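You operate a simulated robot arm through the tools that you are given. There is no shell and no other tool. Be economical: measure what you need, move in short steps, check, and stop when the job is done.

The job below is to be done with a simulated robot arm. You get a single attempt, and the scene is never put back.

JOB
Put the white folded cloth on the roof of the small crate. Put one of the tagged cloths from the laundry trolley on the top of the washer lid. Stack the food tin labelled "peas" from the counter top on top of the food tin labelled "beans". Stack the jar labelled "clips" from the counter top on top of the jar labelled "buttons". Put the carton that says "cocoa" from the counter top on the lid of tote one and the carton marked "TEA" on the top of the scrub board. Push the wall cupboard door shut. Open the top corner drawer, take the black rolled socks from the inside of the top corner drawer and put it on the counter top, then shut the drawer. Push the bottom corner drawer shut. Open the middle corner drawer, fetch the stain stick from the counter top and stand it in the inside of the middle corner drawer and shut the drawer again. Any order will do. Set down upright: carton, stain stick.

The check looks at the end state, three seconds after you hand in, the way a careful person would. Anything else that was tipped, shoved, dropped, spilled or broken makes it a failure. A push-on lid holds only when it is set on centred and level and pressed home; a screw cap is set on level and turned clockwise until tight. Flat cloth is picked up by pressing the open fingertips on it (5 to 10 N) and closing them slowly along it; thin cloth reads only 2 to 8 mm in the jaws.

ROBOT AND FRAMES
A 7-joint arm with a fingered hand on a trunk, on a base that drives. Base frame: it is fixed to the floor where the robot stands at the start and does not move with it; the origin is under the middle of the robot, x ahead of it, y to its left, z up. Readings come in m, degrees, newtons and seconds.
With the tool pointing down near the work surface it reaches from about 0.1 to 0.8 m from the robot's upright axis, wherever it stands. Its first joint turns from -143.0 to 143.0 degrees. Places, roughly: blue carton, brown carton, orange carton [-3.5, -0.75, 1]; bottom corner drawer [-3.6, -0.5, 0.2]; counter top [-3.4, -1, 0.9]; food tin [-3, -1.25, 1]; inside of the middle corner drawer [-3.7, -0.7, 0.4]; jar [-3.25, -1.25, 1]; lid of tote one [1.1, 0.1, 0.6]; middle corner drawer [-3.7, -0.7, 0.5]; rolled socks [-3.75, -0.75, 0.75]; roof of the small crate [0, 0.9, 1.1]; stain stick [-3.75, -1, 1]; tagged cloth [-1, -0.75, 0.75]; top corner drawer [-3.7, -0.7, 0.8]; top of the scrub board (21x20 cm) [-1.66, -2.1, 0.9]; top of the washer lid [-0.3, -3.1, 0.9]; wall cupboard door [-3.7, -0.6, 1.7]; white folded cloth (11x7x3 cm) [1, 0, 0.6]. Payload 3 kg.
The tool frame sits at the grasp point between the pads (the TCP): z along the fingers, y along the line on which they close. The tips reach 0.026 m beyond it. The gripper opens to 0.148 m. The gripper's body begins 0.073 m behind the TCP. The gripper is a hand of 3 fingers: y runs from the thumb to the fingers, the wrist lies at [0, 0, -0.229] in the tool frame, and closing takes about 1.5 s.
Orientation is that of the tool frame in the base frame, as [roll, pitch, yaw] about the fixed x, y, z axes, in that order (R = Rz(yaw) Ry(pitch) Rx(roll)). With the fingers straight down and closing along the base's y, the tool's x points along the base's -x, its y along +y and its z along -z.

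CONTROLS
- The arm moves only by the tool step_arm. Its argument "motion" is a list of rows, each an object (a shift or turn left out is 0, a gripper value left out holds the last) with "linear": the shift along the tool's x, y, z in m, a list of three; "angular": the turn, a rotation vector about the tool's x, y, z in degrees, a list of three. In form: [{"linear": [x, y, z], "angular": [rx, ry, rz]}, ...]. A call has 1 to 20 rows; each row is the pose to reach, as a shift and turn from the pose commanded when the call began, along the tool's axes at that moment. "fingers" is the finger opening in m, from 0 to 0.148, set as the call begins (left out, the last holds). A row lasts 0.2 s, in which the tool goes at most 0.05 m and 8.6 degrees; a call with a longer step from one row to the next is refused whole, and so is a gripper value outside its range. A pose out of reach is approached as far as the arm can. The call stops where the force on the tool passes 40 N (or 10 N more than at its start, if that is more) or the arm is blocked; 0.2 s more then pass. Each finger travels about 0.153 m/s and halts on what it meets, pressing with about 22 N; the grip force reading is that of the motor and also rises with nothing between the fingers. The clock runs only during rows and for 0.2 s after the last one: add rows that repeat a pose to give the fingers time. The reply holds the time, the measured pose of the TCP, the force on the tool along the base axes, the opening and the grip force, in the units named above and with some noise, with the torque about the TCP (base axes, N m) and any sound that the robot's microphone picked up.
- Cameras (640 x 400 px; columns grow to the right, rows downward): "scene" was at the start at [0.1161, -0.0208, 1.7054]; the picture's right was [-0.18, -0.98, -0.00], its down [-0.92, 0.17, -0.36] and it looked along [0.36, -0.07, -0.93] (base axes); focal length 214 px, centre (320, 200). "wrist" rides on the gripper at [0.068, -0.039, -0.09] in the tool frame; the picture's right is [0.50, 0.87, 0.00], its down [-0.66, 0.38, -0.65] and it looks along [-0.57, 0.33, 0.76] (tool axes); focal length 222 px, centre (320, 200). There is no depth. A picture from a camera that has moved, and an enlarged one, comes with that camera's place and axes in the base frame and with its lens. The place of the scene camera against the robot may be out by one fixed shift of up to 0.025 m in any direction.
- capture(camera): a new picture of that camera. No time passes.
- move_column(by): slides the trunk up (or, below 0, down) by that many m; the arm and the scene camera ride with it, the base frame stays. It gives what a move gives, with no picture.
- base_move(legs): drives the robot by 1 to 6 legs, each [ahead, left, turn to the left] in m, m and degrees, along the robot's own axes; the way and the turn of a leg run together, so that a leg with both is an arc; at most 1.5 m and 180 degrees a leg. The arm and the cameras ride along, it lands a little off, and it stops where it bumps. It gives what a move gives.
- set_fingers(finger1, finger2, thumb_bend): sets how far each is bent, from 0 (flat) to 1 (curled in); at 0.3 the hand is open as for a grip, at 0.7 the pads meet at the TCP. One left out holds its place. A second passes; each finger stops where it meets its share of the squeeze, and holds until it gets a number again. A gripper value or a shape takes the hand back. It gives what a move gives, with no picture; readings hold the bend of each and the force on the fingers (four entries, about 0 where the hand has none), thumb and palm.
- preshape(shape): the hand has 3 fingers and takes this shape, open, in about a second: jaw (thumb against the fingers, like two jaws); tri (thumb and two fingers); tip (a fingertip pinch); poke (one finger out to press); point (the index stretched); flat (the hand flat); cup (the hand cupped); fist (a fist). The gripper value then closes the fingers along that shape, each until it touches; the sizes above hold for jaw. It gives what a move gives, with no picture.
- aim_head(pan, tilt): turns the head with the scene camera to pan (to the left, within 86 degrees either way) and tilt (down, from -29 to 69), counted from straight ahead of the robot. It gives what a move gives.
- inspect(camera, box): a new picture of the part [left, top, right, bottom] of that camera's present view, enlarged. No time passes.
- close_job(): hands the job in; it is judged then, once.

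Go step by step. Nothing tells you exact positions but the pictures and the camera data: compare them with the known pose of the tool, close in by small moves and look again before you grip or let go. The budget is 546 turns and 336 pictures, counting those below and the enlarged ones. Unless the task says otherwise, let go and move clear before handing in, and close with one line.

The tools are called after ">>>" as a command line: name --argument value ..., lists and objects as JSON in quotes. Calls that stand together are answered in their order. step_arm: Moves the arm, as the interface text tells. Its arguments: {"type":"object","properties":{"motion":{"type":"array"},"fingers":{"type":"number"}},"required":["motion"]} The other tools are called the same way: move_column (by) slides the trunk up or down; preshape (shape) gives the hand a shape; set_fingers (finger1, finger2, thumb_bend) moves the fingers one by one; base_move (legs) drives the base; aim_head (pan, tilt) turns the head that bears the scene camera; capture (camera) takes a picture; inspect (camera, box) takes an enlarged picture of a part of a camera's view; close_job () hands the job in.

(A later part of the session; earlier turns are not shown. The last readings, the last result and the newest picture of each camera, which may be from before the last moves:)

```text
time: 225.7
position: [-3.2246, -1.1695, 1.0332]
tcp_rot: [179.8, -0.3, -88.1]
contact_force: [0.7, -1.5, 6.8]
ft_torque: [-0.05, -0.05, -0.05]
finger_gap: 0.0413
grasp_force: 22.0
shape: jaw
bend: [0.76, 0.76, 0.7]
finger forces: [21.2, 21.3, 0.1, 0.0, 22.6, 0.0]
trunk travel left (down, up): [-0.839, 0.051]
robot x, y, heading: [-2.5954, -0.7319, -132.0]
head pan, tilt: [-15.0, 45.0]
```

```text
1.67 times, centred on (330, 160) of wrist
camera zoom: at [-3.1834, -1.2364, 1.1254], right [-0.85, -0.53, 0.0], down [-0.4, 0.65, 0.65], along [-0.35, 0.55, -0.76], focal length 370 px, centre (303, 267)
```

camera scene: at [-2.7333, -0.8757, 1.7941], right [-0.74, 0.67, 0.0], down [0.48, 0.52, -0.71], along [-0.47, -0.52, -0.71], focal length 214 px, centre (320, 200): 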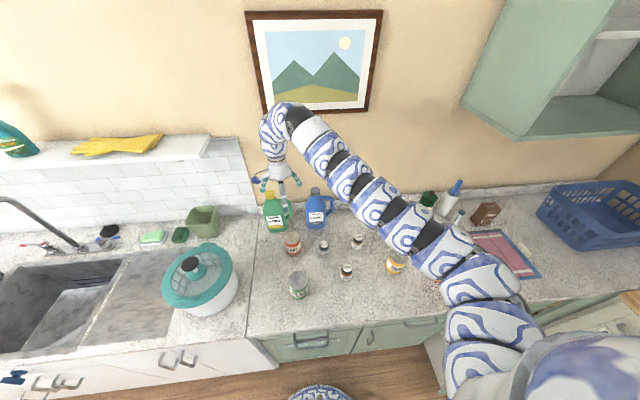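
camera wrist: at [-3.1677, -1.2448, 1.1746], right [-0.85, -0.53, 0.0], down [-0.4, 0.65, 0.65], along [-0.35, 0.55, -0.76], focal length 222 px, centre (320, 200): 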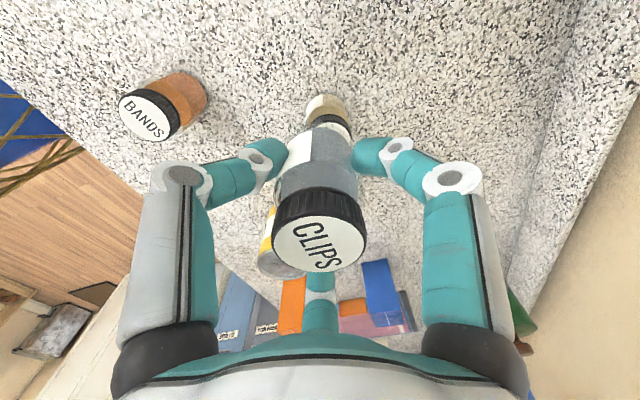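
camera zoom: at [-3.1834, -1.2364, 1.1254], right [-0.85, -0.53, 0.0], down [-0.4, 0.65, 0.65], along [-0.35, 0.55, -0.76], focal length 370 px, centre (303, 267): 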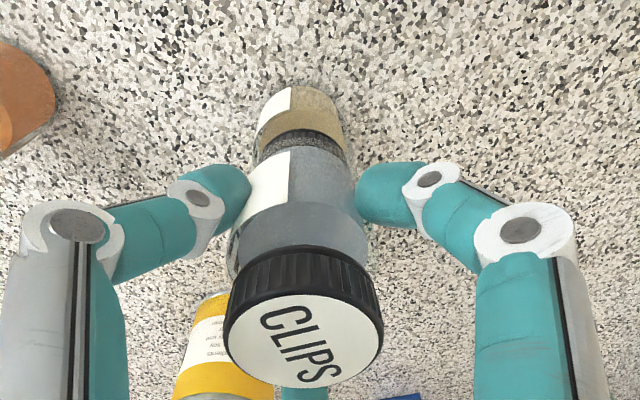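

Soft contact with little torque, so it sits well. Opening and rising.

>>> step_arm --motion '[{"linear": [0, 0, 0]}, {"linear": [0, 0, 0]}, {"linear": [0, 0, 0]}, {"linear": [0, 0, 0]}, {"linear": [0, 0, 0]}]' --fingers 0.11

>>> step_arm --motion '[{"linear": [0, 0, -0.03]}, {"linear": [0, 0, -0.06]}, {"linear": [0, 0, -0.1]}, {"linear": [0, 0, -0.14]}]'

>>> capture --camera "wrist"

```text
time: 226.9
position: [-3.2251, -1.1699, 1.0321]
tcp_rot: [-180.0, -0.3, -88.0]
contact_force: [0.5, 0.1, -0.4]
ft_torque: [-0.05, 0.01, 0.01]
finger_gap: 0.1096
grasp_force: 0.0
shape: jaw
bend: [0.27, 0.27, 0.56]
finger forces: [0.1, 0.0, 0.0, 0.0, 0.0, 0.1]
trunk travel left (down, up): [-0.839, 0.051]
robot x, y, heading: [-2.5915, -0.7343, -132.1]
head pan, tilt: [-15.0, 45.0]
```

```text
time: 227.9
position: [-3.225, -1.1718, 1.1379]
tcp_rot: [179.7, -0.5, -88.1]
contact_force: [0.5, -0.5, -0.5]
ft_torque: [0.03, 0.0, -0.02]
finger_gap: 0.1098
grasp_force: 0.0
shape: jaw
bend: [0.27, 0.27, 0.56]
finger forces: [0.1, 0.0, 0.0, 0.1, 0.1, 0.0]
out of reach, approached as far as the arm can: row 4
trunk travel left (down, up): [-0.839, 0.051]
robot x, y, heading: [-2.5934, -0.7349, -132.1]
head pan, tilt: [-15.0, 45.0]
```

```text
222 pictures are left
camera wrist: at [-3.1836, -1.2371, 1.2302], right [-0.85, -0.53, 0.01], down [-0.4, 0.65, 0.65], along [-0.35, 0.55, -0.76], focal length 222 px, centre (320, 200)
```

wrist: 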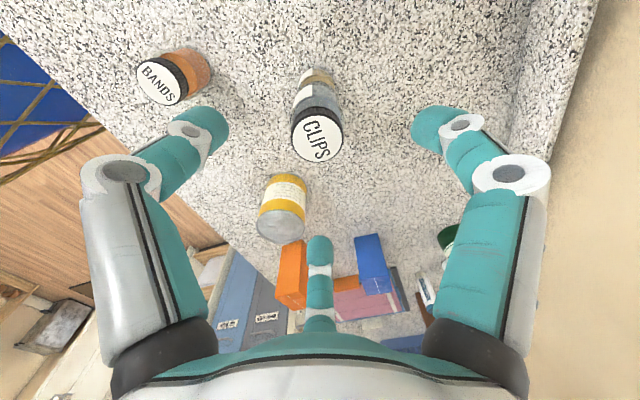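

Clips is stacked on buttons. Now to the corner: I'll back off, slide right and look at the drawers and cupboard.

>>> base_move --legs '[[-0.3, 0, 0], [0.1, -0.6, 0]]'

>>> aim_head --pan 0 --tilt 40

>>> capture --camera "scene"

>>> aim_head --pan 0 --tilt 5

>>> capture --camera "scene"

```text
time: 233.0
position: [-3.5342, -0.6242, 1.1384]
tcp_rot: [179.6, -0.4, -88.0]
contact_force: [-0.2, 0.7, 0.1]
ft_torque: [-0.01, 0.01, -0.02]
finger_gap: 0.1097
grasp_force: 0.0
shape: jaw
bend: [0.27, 0.27, 0.56]
finger forces: [0.0, 0.0, 0.1, 0.1, 0.0, 0.0]
trunk travel left (down, up): [-0.839, 0.051]
robot x, y, heading: [-2.8993, -0.1895, -131.9]
head pan, tilt: [-15.0, 45.0]
```

```text
time: 233.8
position: [-3.5338, -0.6243, 1.138]
tcp_rot: [179.6, -0.4, -88.1]
contact_force: [-0.5, -0.2, -0.4]
ft_torque: [-0.03, -0.02, 0.03]
finger_gap: 0.1095
grasp_force: 0.1
shape: jaw
bend: [0.27, 0.27, 0.56]
finger forces: [0.1, 0.0, 0.0, 0.1, 0.0, 0.0]
trunk travel left (down, up): [-0.839, 0.051]
robot x, y, heading: [-2.8991, -0.1937, -132.2]
head pan, tilt: [0.0, 40.0]
```

```text
221 pictures are left
camera scene: at [-3.0326, -0.3215, 1.9214], right [-0.74, 0.67, 0.0], down [0.43, 0.48, -0.77], along [-0.51, -0.57, -0.64], focal length 214 px, centre (320, 200)
```

scene: 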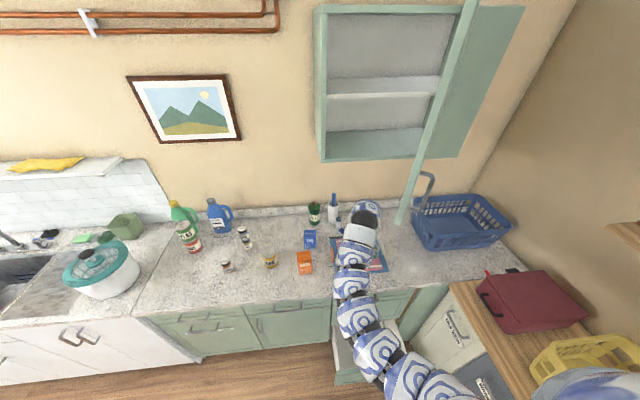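

```text
time: 234.8
position: [-3.5332, -0.6249, 1.1385]
tcp_rot: [179.6, -0.4, -88.2]
contact_force: [-0.1, -0.3, -0.5]
ft_torque: [-0.02, -0.01, 0.0]
finger_gap: 0.1098
grasp_force: 0.0
shape: jaw
bend: [0.27, 0.27, 0.56]
finger forces: [0.0, 0.1, 0.0, 0.0, 0.0, 0.0]
trunk travel left (down, up): [-0.839, 0.051]
robot x, y, heading: [-2.9016, -0.1869, -131.9]
head pan, tilt: [0.0, 5.0]
```

```text
220 pictures are left
camera scene: at [-3.037, -0.3268, 1.9771], right [-0.74, 0.67, 0.0], down [0.06, 0.07, -1.0], along [-0.67, -0.74, -0.09], focal length 214 px, centre (320, 200)
```

scene: 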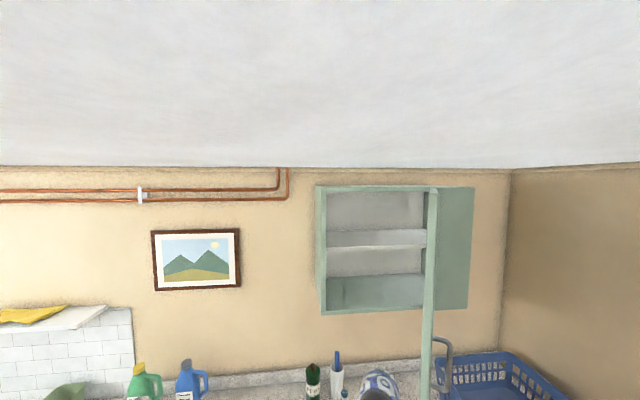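

I understand the corner: the cupboard door (hinged right) stands about 60° open, and the bottom drawer sticks out. First I'll back away with the hand clear of the counter and lower everything to push the bottom drawer.

>>> base_move --legs '[[-0.6, 0, 0]]'

>>> move_column --by -0.45

>>> aim_head --pan -10 --tilt 35

>>> capture --camera "scene"

>>> capture --camera "wrist"

```text
time: 238.2
position: [-3.1327, -0.1764, 1.1376]
tcp_rot: [179.7, -0.5, -88.2]
contact_force: [-0.1, -0.2, 0.1]
ft_torque: [0.02, 0.01, 0.03]
finger_gap: 0.1095
grasp_force: 0.1
shape: jaw
bend: [0.27, 0.27, 0.56]
finger forces: [0.0, 0.1, 0.0, 0.1, 0.0, 0.0]
trunk travel left (down, up): [-0.839, 0.051]
robot x, y, heading: [-2.5008, 0.2572, -132.0]
head pan, tilt: [0.0, 5.0]
```

```text
refused: -0.45 is not a number from -0.4 to 0.4
```

```text
time: 239.1
position: [-3.1327, -0.1766, 1.1385]
tcp_rot: [179.7, -0.5, -88.2]
contact_force: [-0.3, -0.2, -0.4]
ft_torque: [-0.02, 0.0, 0.01]
finger_gap: 0.1097
grasp_force: 0.0
shape: jaw
bend: [0.27, 0.27, 0.56]
finger forces: [0.0, 0.0, 0.0, 0.1, 0.1, 0.0]
trunk travel left (down, up): [-0.839, 0.051]
robot x, y, heading: [-2.4998, 0.2566, -132.3]
head pan, tilt: [-10.0, 35.0]
```

```text
219 pictures are left
camera scene: at [-2.6431, 0.1337, 1.929], right [-0.62, 0.79, 0.0], down [0.45, 0.35, -0.82], along [-0.65, -0.5, -0.57], focal length 214 px, centre (320, 200)
```

scene: 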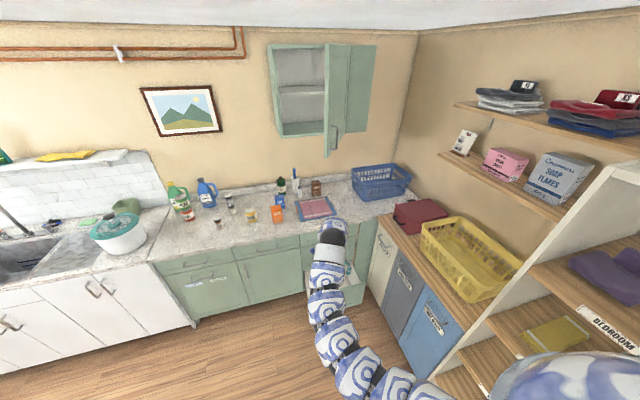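

```text
218 pictures are left
camera wrist: at [-3.0906, -0.2434, 1.2301], right [-0.85, -0.53, 0.01], down [-0.4, 0.65, 0.65], along [-0.35, 0.55, -0.76], focal length 222 px, centre (320, 200)
```

wrist: 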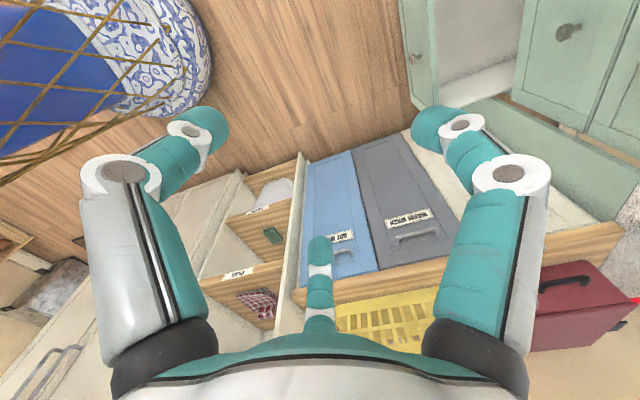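

The bottom drawer's front stands roughly 0.15–0.2 m out. I'll lower the column and look at it from lower down.

>>> move_column --by -0.4

>>> move_column --by -0.4

>>> aim_head --pan -10 --tilt 35

>>> capture --camera "scene"

>>> capture --camera "wrist"

```text
time: 242.9
position: [-3.1327, -0.1769, 0.7381]
tcp_rot: [179.7, -0.4, -88.2]
contact_force: [-0.2, -0.6, 0.1]
ft_torque: [-0.01, 0.0, -0.01]
finger_gap: 0.1099
grasp_force: 0.0
shape: jaw
bend: [0.27, 0.27, 0.56]
finger forces: [0.1, 0.0, 0.0, 0.1, 0.0, 0.1]
trunk travel left (down, up): [-0.439, 0.451]
robot x, y, heading: [-2.5024, 0.2597, -132.2]
head pan, tilt: [-10.0, 35.0]
```

```text
time: 246.8
position: [-3.1325, -0.1769, 0.3373]
tcp_rot: [179.8, -0.4, -88.1]
contact_force: [-0.2, 0.4, -0.6]
ft_torque: [-0.02, 0.01, 0.0]
finger_gap: 0.1095
grasp_force: 0.1
shape: jaw
bend: [0.27, 0.27, 0.56]
finger forces: [0.0, 0.0, 0.0, 0.0, 0.0, 0.0]
trunk travel left (down, up): [-0.039, 0.851]
robot x, y, heading: [-2.4986, 0.2544, -132.0]
head pan, tilt: [-10.0, 35.0]
```

```text
time: 247.4
position: [-3.1321, -0.1772, 0.3384]
tcp_rot: [179.7, -0.4, -88.2]
contact_force: [0.1, -0.7, 0.0]
ft_torque: [0.0, -0.02, -0.01]
finger_gap: 0.1099
grasp_force: 0.1
shape: jaw
bend: [0.27, 0.27, 0.56]
finger forces: [0.1, 0.0, 0.0, 0.0, 0.1, 0.0]
trunk travel left (down, up): [-0.039, 0.851]
robot x, y, heading: [-2.5008, 0.2568, -132.1]
head pan, tilt: [-10.0, 35.0]
```

```text
217 pictures are left
camera scene: at [-2.643, 0.1338, 1.129], right [-0.61, 0.79, 0.0], down [0.45, 0.35, -0.82], along [-0.65, -0.5, -0.57], focal length 214 px, centre (320, 200)
```

scene: 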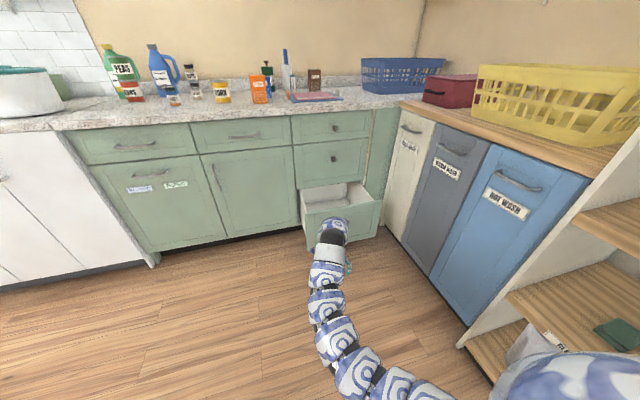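

```text
216 pictures are left
camera wrist: at [-3.0905, -0.2433, 0.4302], right [-0.85, -0.53, 0.01], down [-0.4, 0.65, 0.65], along [-0.35, 0.55, -0.76], focal length 222 px, centre (320, 200)
```

wrist: 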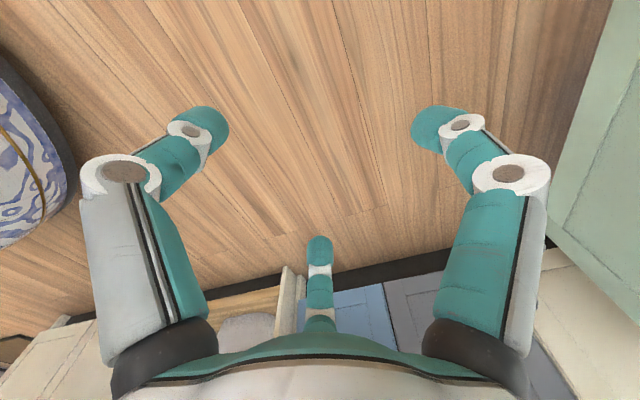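

I can see all three corner drawers; the bottom one is about 0.15 m open. I'll close the hand and push its front with the knuckles at z≈0.3.

>>> step_arm --motion '[{"linear": [0, 0, 0.02]}, {"linear": [0, 0, 0.04]}, {"linear": [0, 0, 0.04]}, {"linear": [0, 0, 0.04]}, {"linear": [0, 0, 0.04]}]' --fingers 0.0

>>> base_move --legs '[[0.2, -0.09, 0]]'

>>> capture --camera "wrist"

>>> inspect --camera "scene" --box '[240, 100, 440, 280]'

```text
time: 248.6
position: [-3.1323, -0.1772, 0.2986]
tcp_rot: [179.7, -0.4, -88.2]
contact_force: [0.1, 0.1, -0.3]
ft_torque: [0.01, 0.0, -0.02]
finger_gap: 0.0001
grasp_force: 21.2
shape: jaw
bend: [0.7, 0.7, 0.7]
finger forces: [0.0, 0.1, 0.1, 0.1, 0.0, 0.1]
trunk travel left (down, up): [-0.039, 0.851]
robot x, y, heading: [-2.4947, 0.2545, -131.9]
head pan, tilt: [-10.0, 35.0]
```

```text
time: 250.3
position: [-3.3338, -0.2668, 0.2979]
tcp_rot: [179.7, -0.4, -88.0]
contact_force: [-0.1, 0.3, -0.2]
ft_torque: [0.02, 0.04, -0.01]
finger_gap: 0.0
grasp_force: 22.6
shape: jaw
bend: [0.7, 0.7, 0.7]
finger forces: [0.0, 0.1, 0.0, 0.0, 0.0, 0.0]
trunk travel left (down, up): [-0.039, 0.851]
robot x, y, heading: [-2.7027, 0.1677, -131.7]
head pan, tilt: [-10.0, 35.0]
```

```text
215 pictures are left
camera wrist: at [-3.291, -0.3334, 0.3906], right [-0.85, -0.53, 0.01], down [-0.4, 0.65, 0.65], along [-0.35, 0.55, -0.76], focal length 222 px, centre (320, 200)
```

wrist: 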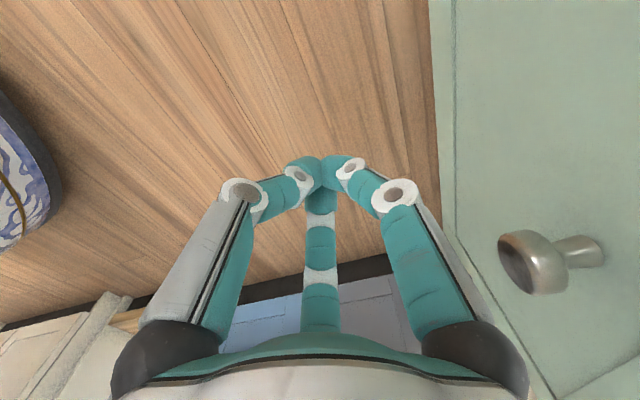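

```text
2.22 times, centred on (340, 190) of scene
camera zoom: at [-2.8443, 0.0442, 1.129], right [-0.62, 0.79, 0.0], down [0.45, 0.35, -0.82], along [-0.65, -0.5, -0.57], focal length 477 px, centre (276, 222)
```

zoom: 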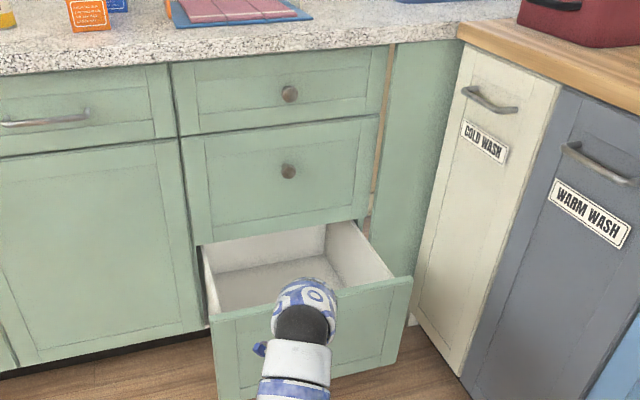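

The hand is in front of the drawer's middle. I'll push it in along the drawer's axis in small steps.

>>> step_arm --motion '[{"linear": [0.0219, 0.0204, 0]}, {"linear": [0.0439, 0.0409, 0]}, {"linear": [0.0658, 0.0613, 0]}, {"linear": [0.0877, 0.0817, 0]}, {"linear": [0.1097, 0.1022, 0]}]'

>>> inspect --camera "scene" --box '[240, 100, 440, 280]'

```text
time: 251.5
position: [-3.4297, -0.3796, 0.2983]
tcp_rot: [179.7, -0.5, -88.2]
contact_force: [-0.1, -0.2, -0.3]
ft_torque: [0.01, -0.05, -0.02]
finger_gap: 0.0
grasp_force: 21.9
shape: jaw
bend: [0.7, 0.7, 0.7]
finger forces: [0.0, 0.1, 0.1, 0.1, 0.1, 0.1]
trunk travel left (down, up): [-0.039, 0.851]
robot x, y, heading: [-2.7022, 0.1686, -131.9]
head pan, tilt: [-10.0, 35.0]
```

```text
2.22 times, centred on (340, 190) of scene
camera zoom: at [-2.8445, 0.0444, 1.129], right [-0.61, 0.79, 0.0], down [0.45, 0.35, -0.82], along [-0.65, -0.5, -0.57], focal length 477 px, centre (276, 222)
```

zoom: 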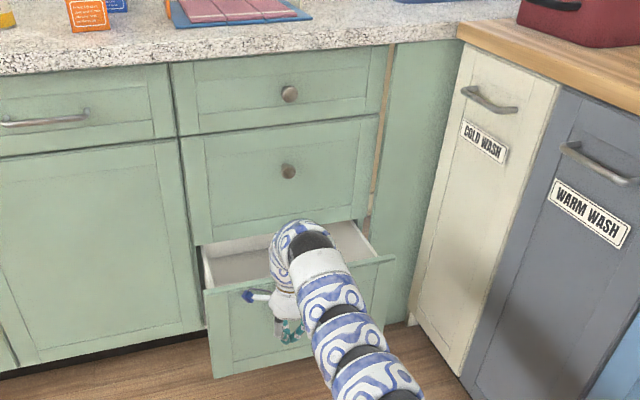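

It slides easily. Pushing further until it stops.

>>> step_arm --motion '[{"linear": [0.0219, 0.0204, 0]}, {"linear": [0.0439, 0.0409, 0]}, {"linear": [0.0658, 0.0613, 0]}, {"linear": [0.0877, 0.0817, 0]}, {"linear": [0.1024, 0.0954, 0]}, {"linear": [0.117, 0.109, 0]}]'

>>> inspect --camera "scene" --box '[240, 100, 440, 280]'

```text
time: 252.9
position: [-3.4601, -0.4125, 0.3065]
tcp_rot: [179.8, -0.4, -88.2]
contact_force: [-0.3, -0.3, -0.3]
ft_torque: [-0.02, -0.01, -0.02]
finger_gap: 0.0
grasp_force: 22.2
shape: jaw
bend: [0.7, 0.7, 0.7]
finger forces: [0.0, 0.1, 0.0, 0.1, 0.0, 0.0]
out of reach, approached as far as the arm can: row 2, 3, 4, 5, 6
trunk travel left (down, up): [-0.039, 0.851]
robot x, y, heading: [-2.7033, 0.1717, -131.8]
head pan, tilt: [-10.0, 35.0]
```

```text
2.22 times, centred on (340, 190) of scene
camera zoom: at [-2.8443, 0.0441, 1.129], right [-0.62, 0.79, 0.0], down [0.45, 0.35, -0.82], along [-0.65, -0.5, -0.57], focal length 477 px, centre (276, 222)
```

zoom: 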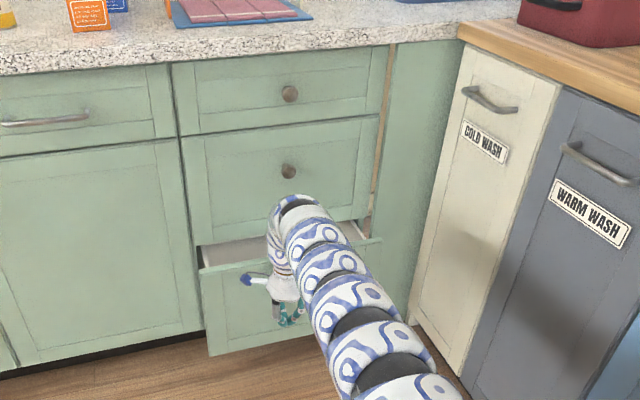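

Reach limit. The rest I'll push with the base, slowly.

>>> base_move --legs '[[0.08, 0, 0]]'

>>> inspect --camera "scene" --box '[240, 100, 440, 280]'

```text
time: 253.9
position: [-3.5163, -0.4722, 0.3069]
tcp_rot: [179.7, -0.3, -88.1]
contact_force: [0.3, -0.1, 0.0]
ft_torque: [-0.02, 0.03, -0.02]
finger_gap: 0.0003
grasp_force: 22.0
shape: jaw
bend: [0.7, 0.7, 0.7]
finger forces: [0.1, 0.0, 0.0, 0.0, 0.0, 0.0]
trunk travel left (down, up): [-0.039, 0.851]
robot x, y, heading: [-2.7583, 0.1087, -132.1]
head pan, tilt: [-10.0, 35.0]
```

```text
2.22 times, centred on (340, 190) of scene
camera zoom: at [-2.8991, -0.0164, 1.129], right [-0.61, 0.79, 0.0], down [0.45, 0.35, -0.82], along [-0.65, -0.5, -0.57], focal length 477 px, centre (276, 222)
```

zoom: 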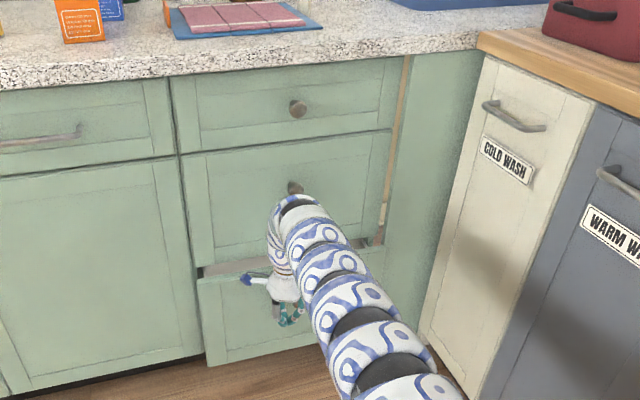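

Nearly shut. A little more.

>>> base_move --legs '[[0.04, 0, 0]]'

>>> inspect --camera "scene" --box '[240, 100, 440, 280]'

```text
time: 254.8
position: [-3.5424, -0.5009, 0.3065]
tcp_rot: [179.8, -0.4, -88.2]
contact_force: [-0.1, 0.1, 1.2]
ft_torque: [0.01, -0.04, 0.04]
finger_gap: 0.0003
grasp_force: 21.9
shape: jaw
bend: [0.7, 0.7, 0.7]
finger forces: [0.1, 0.1, 0.0, 0.0, 0.0, 0.0]
trunk travel left (down, up): [-0.039, 0.851]
robot x, y, heading: [-2.7845, 0.0765, -131.9]
head pan, tilt: [-10.0, 35.0]
```

```text
2.22 times, centred on (340, 190) of scene
camera zoom: at [-2.9255, -0.0457, 1.129], right [-0.62, 0.79, 0.0], down [0.45, 0.35, -0.82], along [-0.65, -0.5, -0.57], focal length 477 px, centre (276, 222)
```

zoom: 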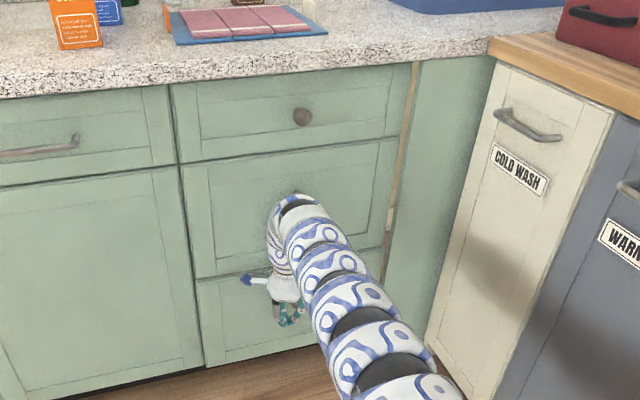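

>>> base_move --legs '[[0.02, 0, 0]]'

>>> base_move --legs '[[-0.35, 0, 0]]'

>>> capture --camera "scene"

>>> inspect --camera "scene" --box '[260, 80, 420, 260]'

```text
time: 255.7
position: [-3.5482, -0.5122, 0.3017]
tcp_rot: [-180.0, -0.1, -87.8]
contact_force: [0.1, 0.0, 0.0]
ft_torque: [-0.02, 0.01, -0.03]
finger_gap: 0.0001
grasp_force: 21.9
shape: jaw
bend: [0.7, 0.7, 0.7]
finger forces: [0.0, 0.1, 0.1, 0.0, 0.0, 0.1]
trunk travel left (down, up): [-0.039, 0.851]
robot x, y, heading: [-2.7933, 0.0633, -132.0]
head pan, tilt: [-10.0, 35.0]
stopped in leg 1: the robot was blocked; the commanded pose is now the measured one
```

```text
time: 258.0
position: [-3.3164, -0.2523, 0.3012]
tcp_rot: [-179.7, 0.0, -88.0]
contact_force: [0.6, 0.4, -0.4]
ft_torque: [0.01, -0.03, -0.01]
finger_gap: 0.0
grasp_force: 21.6
shape: jaw
bend: [0.7, 0.7, 0.7]
finger forces: [0.0, 0.0, 0.0, 0.0, 0.1, 0.1]
trunk travel left (down, up): [-0.039, 0.851]
robot x, y, heading: [-2.5609, 0.3243, -132.2]
head pan, tilt: [-10.0, 35.0]
```

```text
209 pictures are left
camera scene: at [-2.7041, 0.1994, 1.1289], right [-0.61, 0.79, 0.0], down [0.45, 0.35, -0.82], along [-0.65, -0.5, -0.57], focal length 214 px, centre (320, 200)
```

scene: 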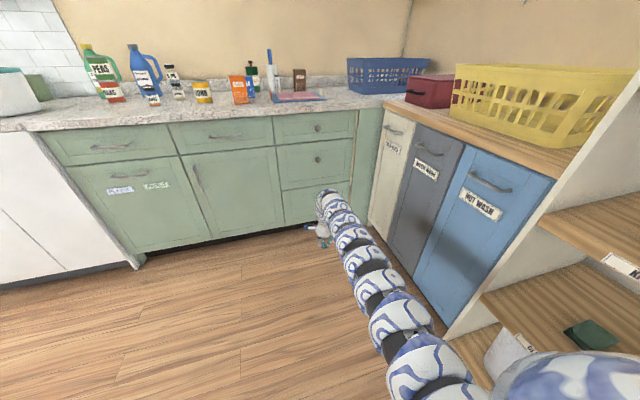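

```text
2.22 times, centred on (340, 170) of scene
camera zoom: at [-2.7041, 0.1994, 1.1289], right [-0.61, 0.79, 0.0], down [0.45, 0.35, -0.82], along [-0.65, -0.5, -0.57], focal length 477 px, centre (276, 267)
```

zoom: 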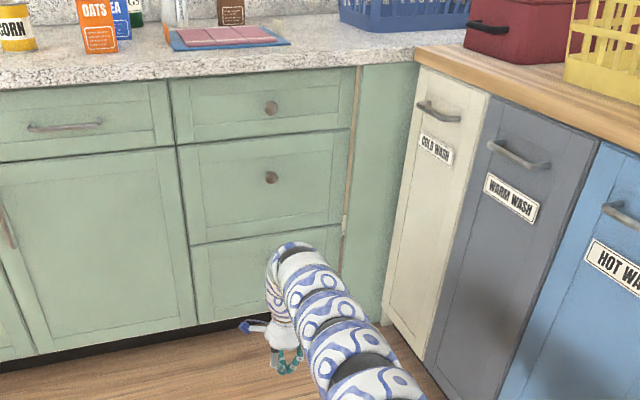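

The bottom drawer is shut. The top drawer's knob is under the counter overhang at about (-3.59,-0.50,0.80), so I'll approach it with the tool horizontal. First raise the column and turn the hand.

>>> move_column --by 0.4

>>> step_arm --motion '[{"angular": [0, 0, 8.5]}, {"angular": [0, 0, 17]}, {"angular": [0, 0, 25.5]}, {"angular": [0, 0, 34]}, {"angular": [0, 0, 43]}]' --fingers 0.148

>>> step_arm --motion '[{"angular": [0, 8.5, 0]}, {"angular": [0, 17, 0]}, {"angular": [0, 25.5, 0]}, {"angular": [0, 34, 0]}, {"angular": [0, 42.5, 0]}, {"angular": [0, 51, 0]}, {"angular": [0, 59.5, 0]}, {"angular": [0, 68, 0]}, {"angular": [0, 76.5, 0]}, {"angular": [0, 85, 0]}, {"angular": [0, 90, 0]}]'

>>> capture --camera "scene"

>>> capture --camera "wrist"

```text
time: 261.8
position: [-3.3154, -0.2533, 0.7002]
tcp_rot: [-179.8, 0.0, -87.9]
contact_force: [0.1, 0.3, 0.7]
ft_torque: [0.03, -0.01, 0.01]
finger_gap: 0.0001
grasp_force: 22.0
shape: jaw
bend: [0.7, 0.7, 0.7]
finger forces: [0.0, 0.0, 0.1, 0.0, 0.1, 0.0]
trunk travel left (down, up): [-0.439, 0.451]
robot x, y, heading: [-2.5599, 0.3193, -132.0]
head pan, tilt: [-10.0, 35.0]
```

```text
refused: row 5 steps farther than a row can; nothing moved
```

```text
time: 264.2
position: [-3.3171, -0.2521, 0.7011]
tcp_rot: [-81.7, -89.8, 173.5]
contact_force: [0.2, 0.5, 1.0]
ft_torque: [0.0, -0.04, 0.02]
finger_gap: 0.0
grasp_force: 21.7
shape: jaw
bend: [0.7, 0.7, 0.7]
finger forces: [0.0, 0.1, 0.0, 0.0, 0.0, 0.1]
trunk travel left (down, up): [-0.439, 0.451]
robot x, y, heading: [-2.5595, 0.3237, -132.2]
head pan, tilt: [-10.0, 35.0]
```

```text
207 pictures are left
camera scene: at [-2.7043, 0.1995, 1.5289], right [-0.61, 0.79, 0.0], down [0.45, 0.35, -0.82], along [-0.65, -0.5, -0.57], focal length 214 px, centre (320, 200)
```

scene: 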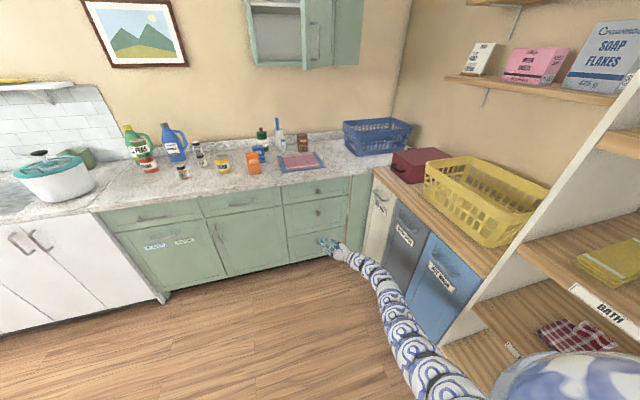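

```text
206 pictures are left
camera wrist: at [-3.2805, -0.1618, 0.7696], right [-0.87, -0.03, 0.5], down [-0.4, 0.64, -0.66], along [-0.3, -0.77, -0.57], focal length 222 px, centre (320, 200)
```

wrist: 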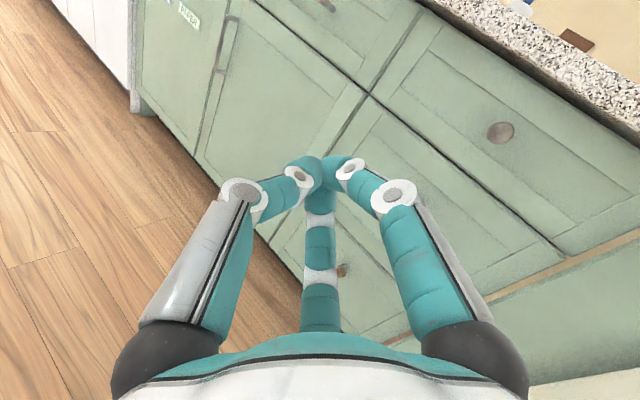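

The tool is horizontal. I'll yaw it to face the drawers squarely and open the fingers partly.

>>> step_arm --motion '[{"angular": [-8, 0, 0]}, {"angular": [-16, 0, 0]}, {"angular": [-24, 0, 0]}, {"angular": [-32, 0, 0]}, {"angular": [-40, 0, 0]}, {"angular": [-43, 0, 0]}, {"angular": [-43, 0, 0]}]' --fingers 0.08

>>> capture --camera "wrist"

```text
time: 265.8
position: [-3.3156, -0.2527, 0.7004]
tcp_rot: [-135.7, -89.8, -175.5]
contact_force: [0.1, -0.3, 0.7]
ft_torque: [0.02, 0.0, 0.02]
finger_gap: 0.0798
grasp_force: 0.1
shape: jaw
bend: [0.34, 0.34, 0.7]
finger forces: [0.1, 0.1, 0.0, 0.0, 0.1, 0.0]
trunk travel left (down, up): [-0.439, 0.451]
robot x, y, heading: [-2.5619, 0.3236, -132.1]
head pan, tilt: [-10.0, 35.0]
```

```text
205 pictures are left
camera wrist: at [-3.2273, -0.2115, 0.7705], right [-0.65, 0.57, 0.5], down [0.15, 0.74, -0.65], along [-0.74, -0.36, -0.57], focal length 222 px, centre (320, 200)
```

wrist: 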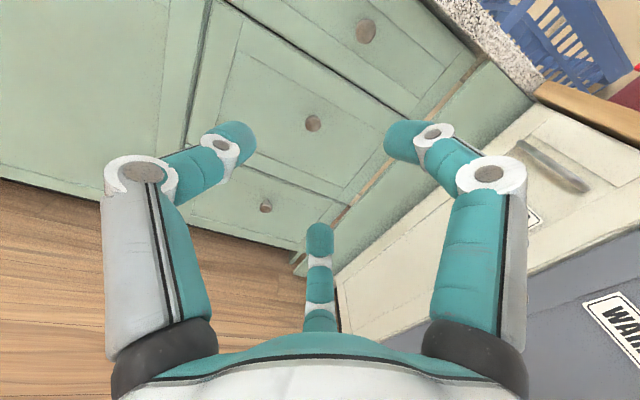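

I see all three knobs; the top one is at about (-3.588,-0.502,0.787). I'll align with it, tilting the tool slightly upward so the palm stays under the counter edge.

>>> step_arm --motion '[{"linear": [0.011, 0.005, 0.03], "angular": [0, 2, 0]}, {"linear": [0.022, 0.01, 0.06], "angular": [0, 4, 0]}, {"linear": [0.033, 0.016, 0.09], "angular": [0, 6, 0]}, {"linear": [0.044, 0.021, 0.12], "angular": [0, 8, 0]}, {"linear": [0.055, 0.027, 0.15], "angular": [0, 10, 0]}, {"linear": [0.066, 0.032, 0.18], "angular": [0, 12, 0]}, {"linear": [0.077, 0.037, 0.21], "angular": [0, 14, 0]}, {"linear": [0.087, 0.042, 0.24], "angular": [0, 15, 0]}, {"linear": [0.087, 0.042, 0.24], "angular": [0, 15, 0]}]'

>>> capture --camera "wrist"

>>> inspect --camera "scene" --box '[260, 120, 420, 280]'

```text
time: 267.8
position: [-3.4218, -0.3248, 0.7933]
tcp_rot: [-0.3, -76.0, 49.3]
contact_force: [0.1, 0.0, 0.0]
ft_torque: [0.0, 0.0, 0.0]
finger_gap: 0.08
grasp_force: 0.0
shape: jaw
bend: [0.34, 0.34, 0.7]
finger forces: [0.1, 0.0, 0.0, 0.0, 0.0, 0.1]
out of reach, approached as far as the arm can: row 4, 5, 6, 7, 8, 9
trunk travel left (down, up): [-0.439, 0.451]
robot x, y, heading: [-2.5599, 0.3243, -132.2]
head pan, tilt: [-10.0, 35.0]
```

```text
204 pictures are left
camera wrist: at [-3.3244, -0.272, 0.8387], right [-0.57, 0.66, 0.48], down [0.03, 0.61, -0.79], along [-0.82, -0.44, -0.37], focal length 222 px, centre (320, 200)
```

wrist: 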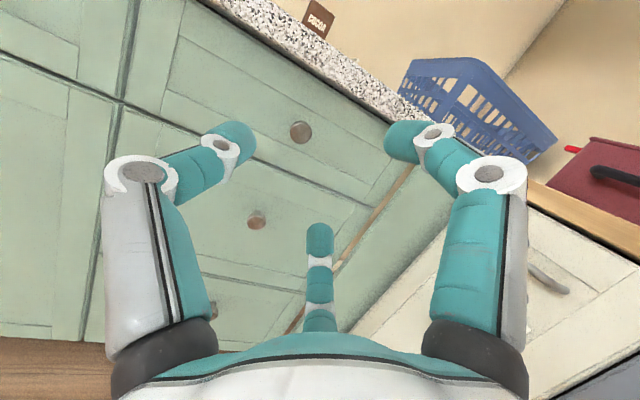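

```text
2.50 times, centred on (340, 200) of scene
camera zoom: at [-2.7038, 0.1995, 1.529], right [-0.61, 0.79, 0.0], down [0.45, 0.35, -0.82], along [-0.65, -0.5, -0.57], focal length 536 px, centre (270, 200)
```

zoom: 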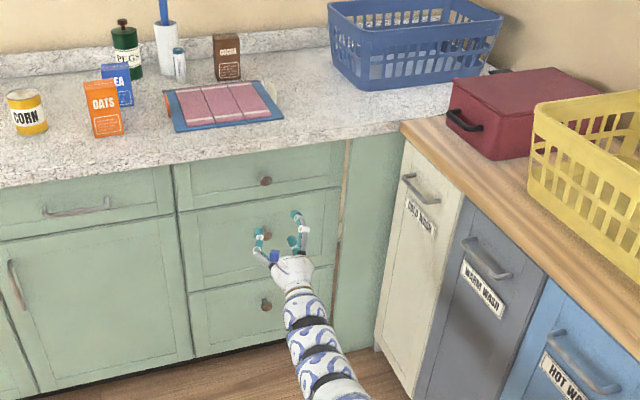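

I'm at the reach limit, so I'll bring the base forward 0.18 m.

>>> base_move --legs '[[0.18, 0, 0]]'

>>> capture --camera "wrist"

>>> inspect --camera "scene" --box '[260, 120, 420, 280]'

```text
time: 269.3
position: [-3.543, -0.4587, 0.7931]
tcp_rot: [-0.3, -76.0, 49.4]
contact_force: [1.0, -0.1, 0.2]
ft_torque: [0.03, -0.01, -0.05]
finger_gap: 0.0801
grasp_force: 0.1
shape: jaw
bend: [0.34, 0.34, 0.7]
finger forces: [0.0, 0.0, 0.0, 0.1, 0.0, 0.1]
trunk travel left (down, up): [-0.439, 0.451]
robot x, y, heading: [-2.6825, 0.1858, -132.4]
head pan, tilt: [-10.0, 35.0]
```

```text
202 pictures are left
camera wrist: at [-3.4455, -0.4064, 0.8384], right [-0.58, 0.66, 0.48], down [0.03, 0.61, -0.79], along [-0.82, -0.44, -0.37], focal length 222 px, centre (320, 200)
```

wrist: 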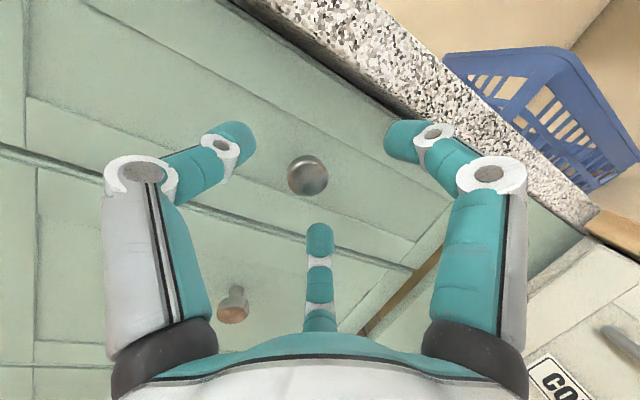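

```text
2.50 times, centred on (340, 200) of scene
camera zoom: at [-2.8255, 0.0655, 1.5289], right [-0.61, 0.79, 0.0], down [0.45, 0.35, -0.82], along [-0.65, -0.5, -0.57], focal length 536 px, centre (270, 200)
```

zoom: 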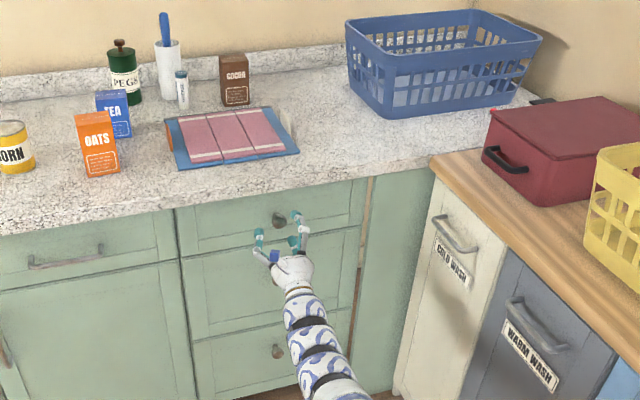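

Knob at about (-3.596,-0.510,0.779): 3 cm below and 7 cm ahead of the TCP. I'll lower the hand and then advance.

>>> step_arm --motion '[{"linear": [-0.015, 0.003, 0.0]}, {"linear": [-0.031, 0.007, 0.01]}, {"linear": [-0.031, 0.007, 0.03]}, {"linear": [-0.031, 0.007, 0.045]}, {"linear": [-0.031, 0.007, 0.045]}]'

>>> capture --camera "wrist"

```text
time: 270.5
position: [-3.5434, -0.4567, 0.789]
tcp_rot: [-0.3, -76.1, 49.4]
contact_force: [0.1, -0.2, 0.3]
ft_torque: [0.01, 0.0, 0.05]
finger_gap: 0.0802
grasp_force: 0.1
shape: jaw
bend: [0.34, 0.34, 0.7]
finger forces: [0.0, 0.1, 0.1, 0.0, 0.0, 0.1]
out of reach, approached as far as the arm can: row 1, 2, 3, 4, 5
trunk travel left (down, up): [-0.439, 0.451]
robot x, y, heading: [-2.6834, 0.1881, -132.2]
head pan, tilt: [-10.0, 35.0]
```

```text
200 pictures are left
camera wrist: at [-3.445, -0.4047, 0.8343], right [-0.58, 0.66, 0.48], down [0.03, 0.61, -0.79], along [-0.82, -0.44, -0.37], focal length 222 px, centre (320, 200)
```

wrist: 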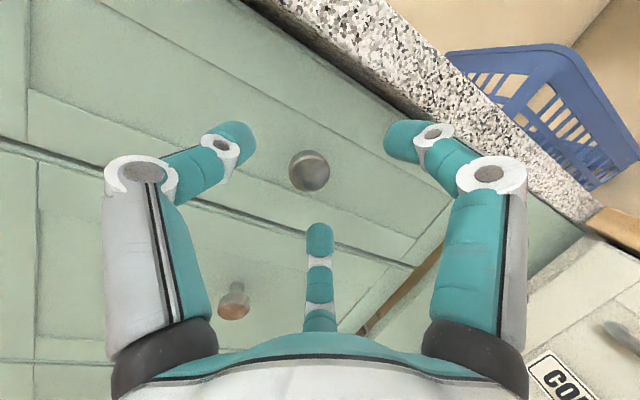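

The arm is fully stretched. I'll retract it 0.2 m and drive the base closer instead.

>>> step_arm --motion '[{"linear": [0, 0, -0.045]}, {"linear": [-0.01, 0.002, -0.09]}, {"linear": [-0.02, 0.004, -0.13]}, {"linear": [-0.03, 0.007, -0.17]}, {"linear": [-0.03, 0.007, -0.2]}, {"linear": [-0.03, 0.007, -0.2]}]'

>>> base_move --legs '[[0.22, 0, 0]]'

>>> capture --camera "wrist"

```text
time: 271.9
position: [-3.4278, -0.3119, 0.7107]
tcp_rot: [-0.4, -76.1, 49.3]
contact_force: [0.5, -0.3, -0.5]
ft_torque: [-0.02, -0.01, -0.03]
finger_gap: 0.0801
grasp_force: 0.1
shape: jaw
bend: [0.34, 0.34, 0.7]
finger forces: [0.0, 0.0, 0.1, 0.1, 0.1, 0.0]
trunk travel left (down, up): [-0.439, 0.451]
robot x, y, heading: [-2.6818, 0.1923, -132.5]
head pan, tilt: [-10.0, 35.0]
```

```text
time: 273.6
position: [-3.5771, -0.4726, 0.7097]
tcp_rot: [-0.2, -76.0, 49.2]
contact_force: [0.7, 0.1, 0.7]
ft_torque: [0.03, -0.02, 0.02]
finger_gap: 0.08
grasp_force: 0.1
shape: jaw
bend: [0.34, 0.34, 0.7]
finger forces: [0.0, 0.0, 0.0, 0.0, 0.1, 0.0]
trunk travel left (down, up): [-0.439, 0.451]
robot x, y, heading: [-2.8327, 0.0272, -132.6]
head pan, tilt: [-10.0, 35.0]
```

```text
199 pictures are left
camera wrist: at [-3.4799, -0.4202, 0.755], right [-0.57, 0.66, 0.48], down [0.03, 0.61, -0.79], along [-0.82, -0.44, -0.37], focal length 222 px, centre (320, 200)
```

wrist: 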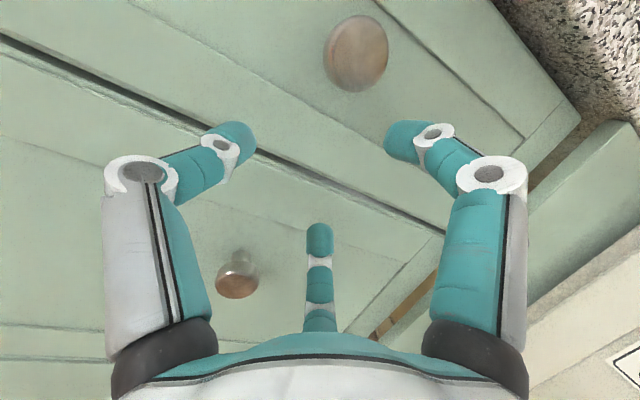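

I'm now below the knob. I'll back out slightly, go up and line up with the knob.

>>> step_arm --motion '[{"linear": [0.025, -0.003, -0.015]}, {"linear": [0.05, -0.006, -0.022]}, {"linear": [0.072, -0.008, -0.02]}, {"linear": [0.072, -0.0098, -0.015]}, {"linear": [0.072, -0.0098, -0.015]}]'

>>> capture --camera "wrist"

```text
time: 274.8
position: [-3.5495, -0.455, 0.7759]
tcp_rot: [-0.4, -76.0, 49.3]
contact_force: [0.0, 0.9, 0.2]
ft_torque: [-0.01, 0.0, -0.01]
finger_gap: 0.0801
grasp_force: 0.0
shape: jaw
bend: [0.34, 0.34, 0.7]
finger forces: [0.1, 0.0, 0.0, 0.0, 0.0, 0.0]
trunk travel left (down, up): [-0.439, 0.451]
robot x, y, heading: [-2.8313, 0.0246, -132.4]
head pan, tilt: [-10.0, 35.0]
```

```text
198 pictures are left
camera wrist: at [-3.4519, -0.4025, 0.8216], right [-0.57, 0.66, 0.48], down [0.03, 0.61, -0.79], along [-0.82, -0.44, -0.37], focal length 222 px, centre (320, 200)
```

wrist: 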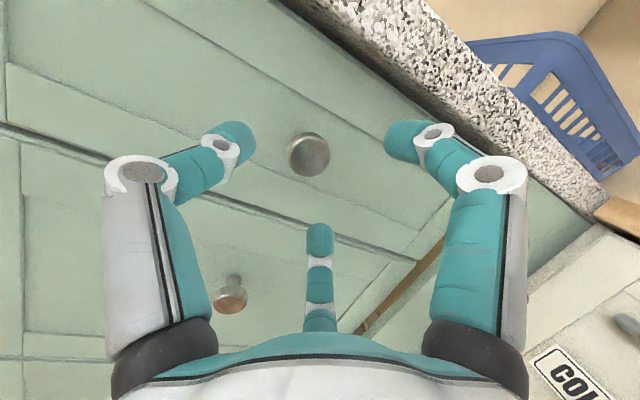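

Aligned sideways. Advancing around the knob.

>>> step_arm --motion '[{"linear": [-0.007, -0.001, 0.015]}, {"linear": [-0.0135, -0.001, 0.03]}, {"linear": [-0.0135, -0.001, 0.045]}, {"linear": [-0.0135, -0.001, 0.06]}, {"linear": [-0.0135, -0.001, 0.06]}]'

>>> capture --camera "wrist"

```text
time: 276.0
position: [-3.59, -0.5012, 0.7792]
tcp_rot: [-0.2, -76.0, 49.1]
contact_force: [2.9, 3.7, 0.5]
ft_torque: [0.16, -0.09, -0.11]
finger_gap: 0.0799
grasp_force: 0.0
shape: jaw
bend: [0.34, 0.34, 0.7]
finger forces: [0.0, 4.3, 0.0, 0.1, 0.0, 0.0]
trunk travel left (down, up): [-0.439, 0.451]
robot x, y, heading: [-2.8319, 0.0278, -132.4]
head pan, tilt: [-10.0, 35.0]
```

```text
197 pictures are left
camera wrist: at [-3.4908, -0.4487, 0.8233], right [-0.57, 0.66, 0.48], down [0.03, 0.61, -0.79], along [-0.82, -0.44, -0.37], focal length 222 px, centre (320, 200)
```

wrist: 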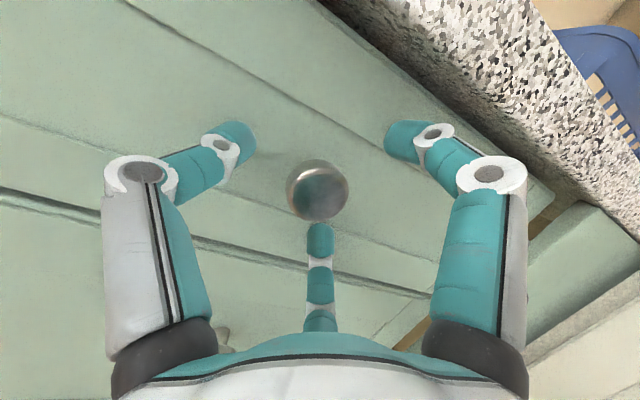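

The tips touch the drawer face and the knob sits at the grasp point. Closing on it.

>>> step_arm --motion '[{"linear": [0, 0, -0.003]}, {"linear": [0, 0, -0.003]}, {"linear": [0, 0, -0.003]}, {"linear": [0, 0, -0.003]}, {"linear": [0, 0, -0.003]}, {"linear": [0, 0, -0.003]}, {"linear": [0, 0, -0.003]}]' --fingers 0.0

>>> capture --camera "wrist"

```text
time: 277.6
position: [-3.5855, -0.4994, 0.78]
tcp_rot: [-0.1, -75.9, 49.0]
contact_force: [8.6, -8.9, 14.2]
ft_torque: [-0.28, 0.22, 0.15]
finger_gap: 0.0187
grasp_force: 22.5
shape: jaw
bend: [0.62, 0.8, 0.69]
finger forces: [21.7, 10.9, 0.0, 0.1, 27.9, 0.1]
trunk travel left (down, up): [-0.439, 0.451]
robot x, y, heading: [-2.833, 0.0277, -132.4]
head pan, tilt: [-10.0, 35.0]
```

```text
196 pictures are left
camera wrist: at [-3.4873, -0.447, 0.8235], right [-0.57, 0.66, 0.48], down [0.03, 0.61, -0.8], along [-0.82, -0.44, -0.36], focal length 222 px, centre (320, 200)
```

wrist: 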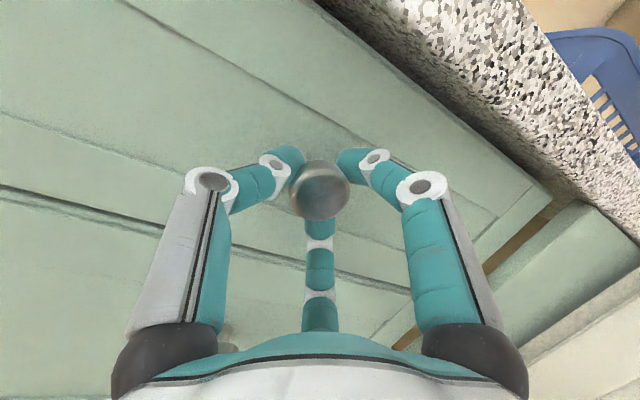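

Gripped. Pulling the drawer straight out.

>>> step_arm --motion '[{"linear": [0.0073, 0, -0.029]}, {"linear": [0.0145, 0, -0.058]}, {"linear": [0.0218, 0, -0.087]}, {"linear": [0.029, 0, -0.116]}, {"linear": [0.0363, 0, -0.145]}, {"linear": [0.0436, 0, -0.174]}]'

>>> inspect --camera "scene" --box '[240, 140, 420, 320]'

```text
time: 279.0
position: [-3.4696, -0.3615, 0.7768]
tcp_rot: [-0.4, -76.1, 49.0]
contact_force: [-12.4, 11.6, 14.4]
ft_torque: [0.1, -0.14, -0.31]
finger_gap: 0.0152
grasp_force: 22.1
shape: jaw
bend: [0.63, 0.82, 0.74]
finger forces: [22.9, 14.8, 0.1, 0.0, 10.5, 0.0]
trunk travel left (down, up): [-0.439, 0.451]
robot x, y, heading: [-2.8315, 0.0292, -132.4]
head pan, tilt: [-10.0, 35.0]
```

```text
2.22 times, centred on (330, 230) of scene
camera zoom: at [-2.9738, -0.0948, 1.529], right [-0.61, 0.79, 0.0], down [0.46, 0.35, -0.82], along [-0.65, -0.5, -0.57], focal length 477 px, centre (298, 133)
```

zoom: 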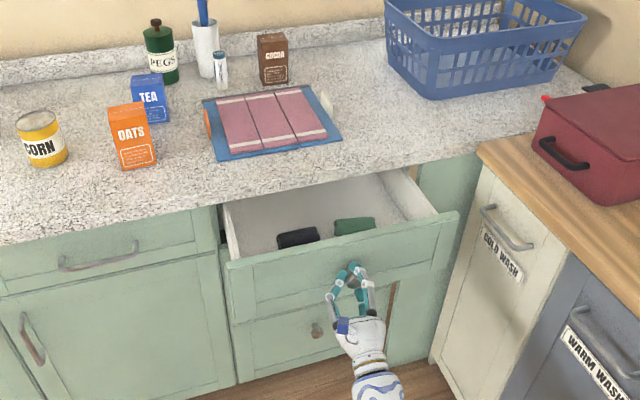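

The drawer is out 0.18 m, and I see black and green rolled socks inside. I'll pull another 0.17 m with the base so the socks clear the counter edge.

>>> base_move --legs '[[-0.17, 0, 0]]'

>>> inspect --camera "scene" --box '[240, 140, 420, 320]'

```text
time: 280.1
position: [-3.4227, -0.3002, 0.7805]
tcp_rot: [-0.3, -75.9, 48.2]
contact_force: [-9.1, 2.7, 8.4]
ft_torque: [0.24, -0.18, -0.1]
finger_gap: 0.0149
grasp_force: 22.0
shape: jaw
bend: [0.71, 0.82, 0.74]
finger forces: [23.1, 15.3, 0.1, 0.0, 0.1, 0.0]
trunk travel left (down, up): [-0.439, 0.451]
robot x, y, heading: [-2.781, 0.0848, -132.7]
head pan, tilt: [-10.0, 35.0]
stopped in leg 1: the force on the tool passed its limit at 42 N (the readings are from after the stop); the commanded pose is now the measured one
```

```text
2.22 times, centred on (330, 230) of scene
camera zoom: at [-2.9229, -0.0386, 1.5289], right [-0.61, 0.79, 0.0], down [0.46, 0.35, -0.82], along [-0.65, -0.5, -0.57], focal length 477 px, centre (298, 133)
```

zoom: 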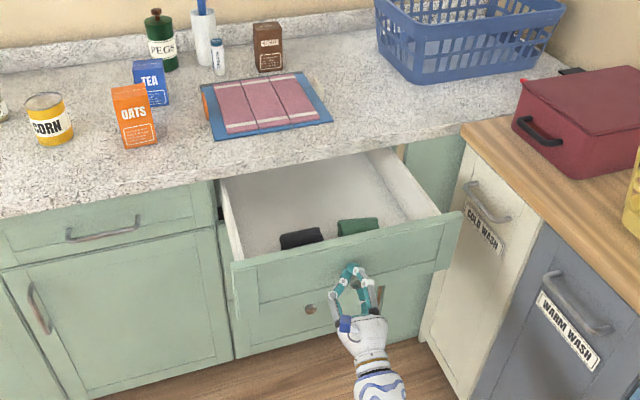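

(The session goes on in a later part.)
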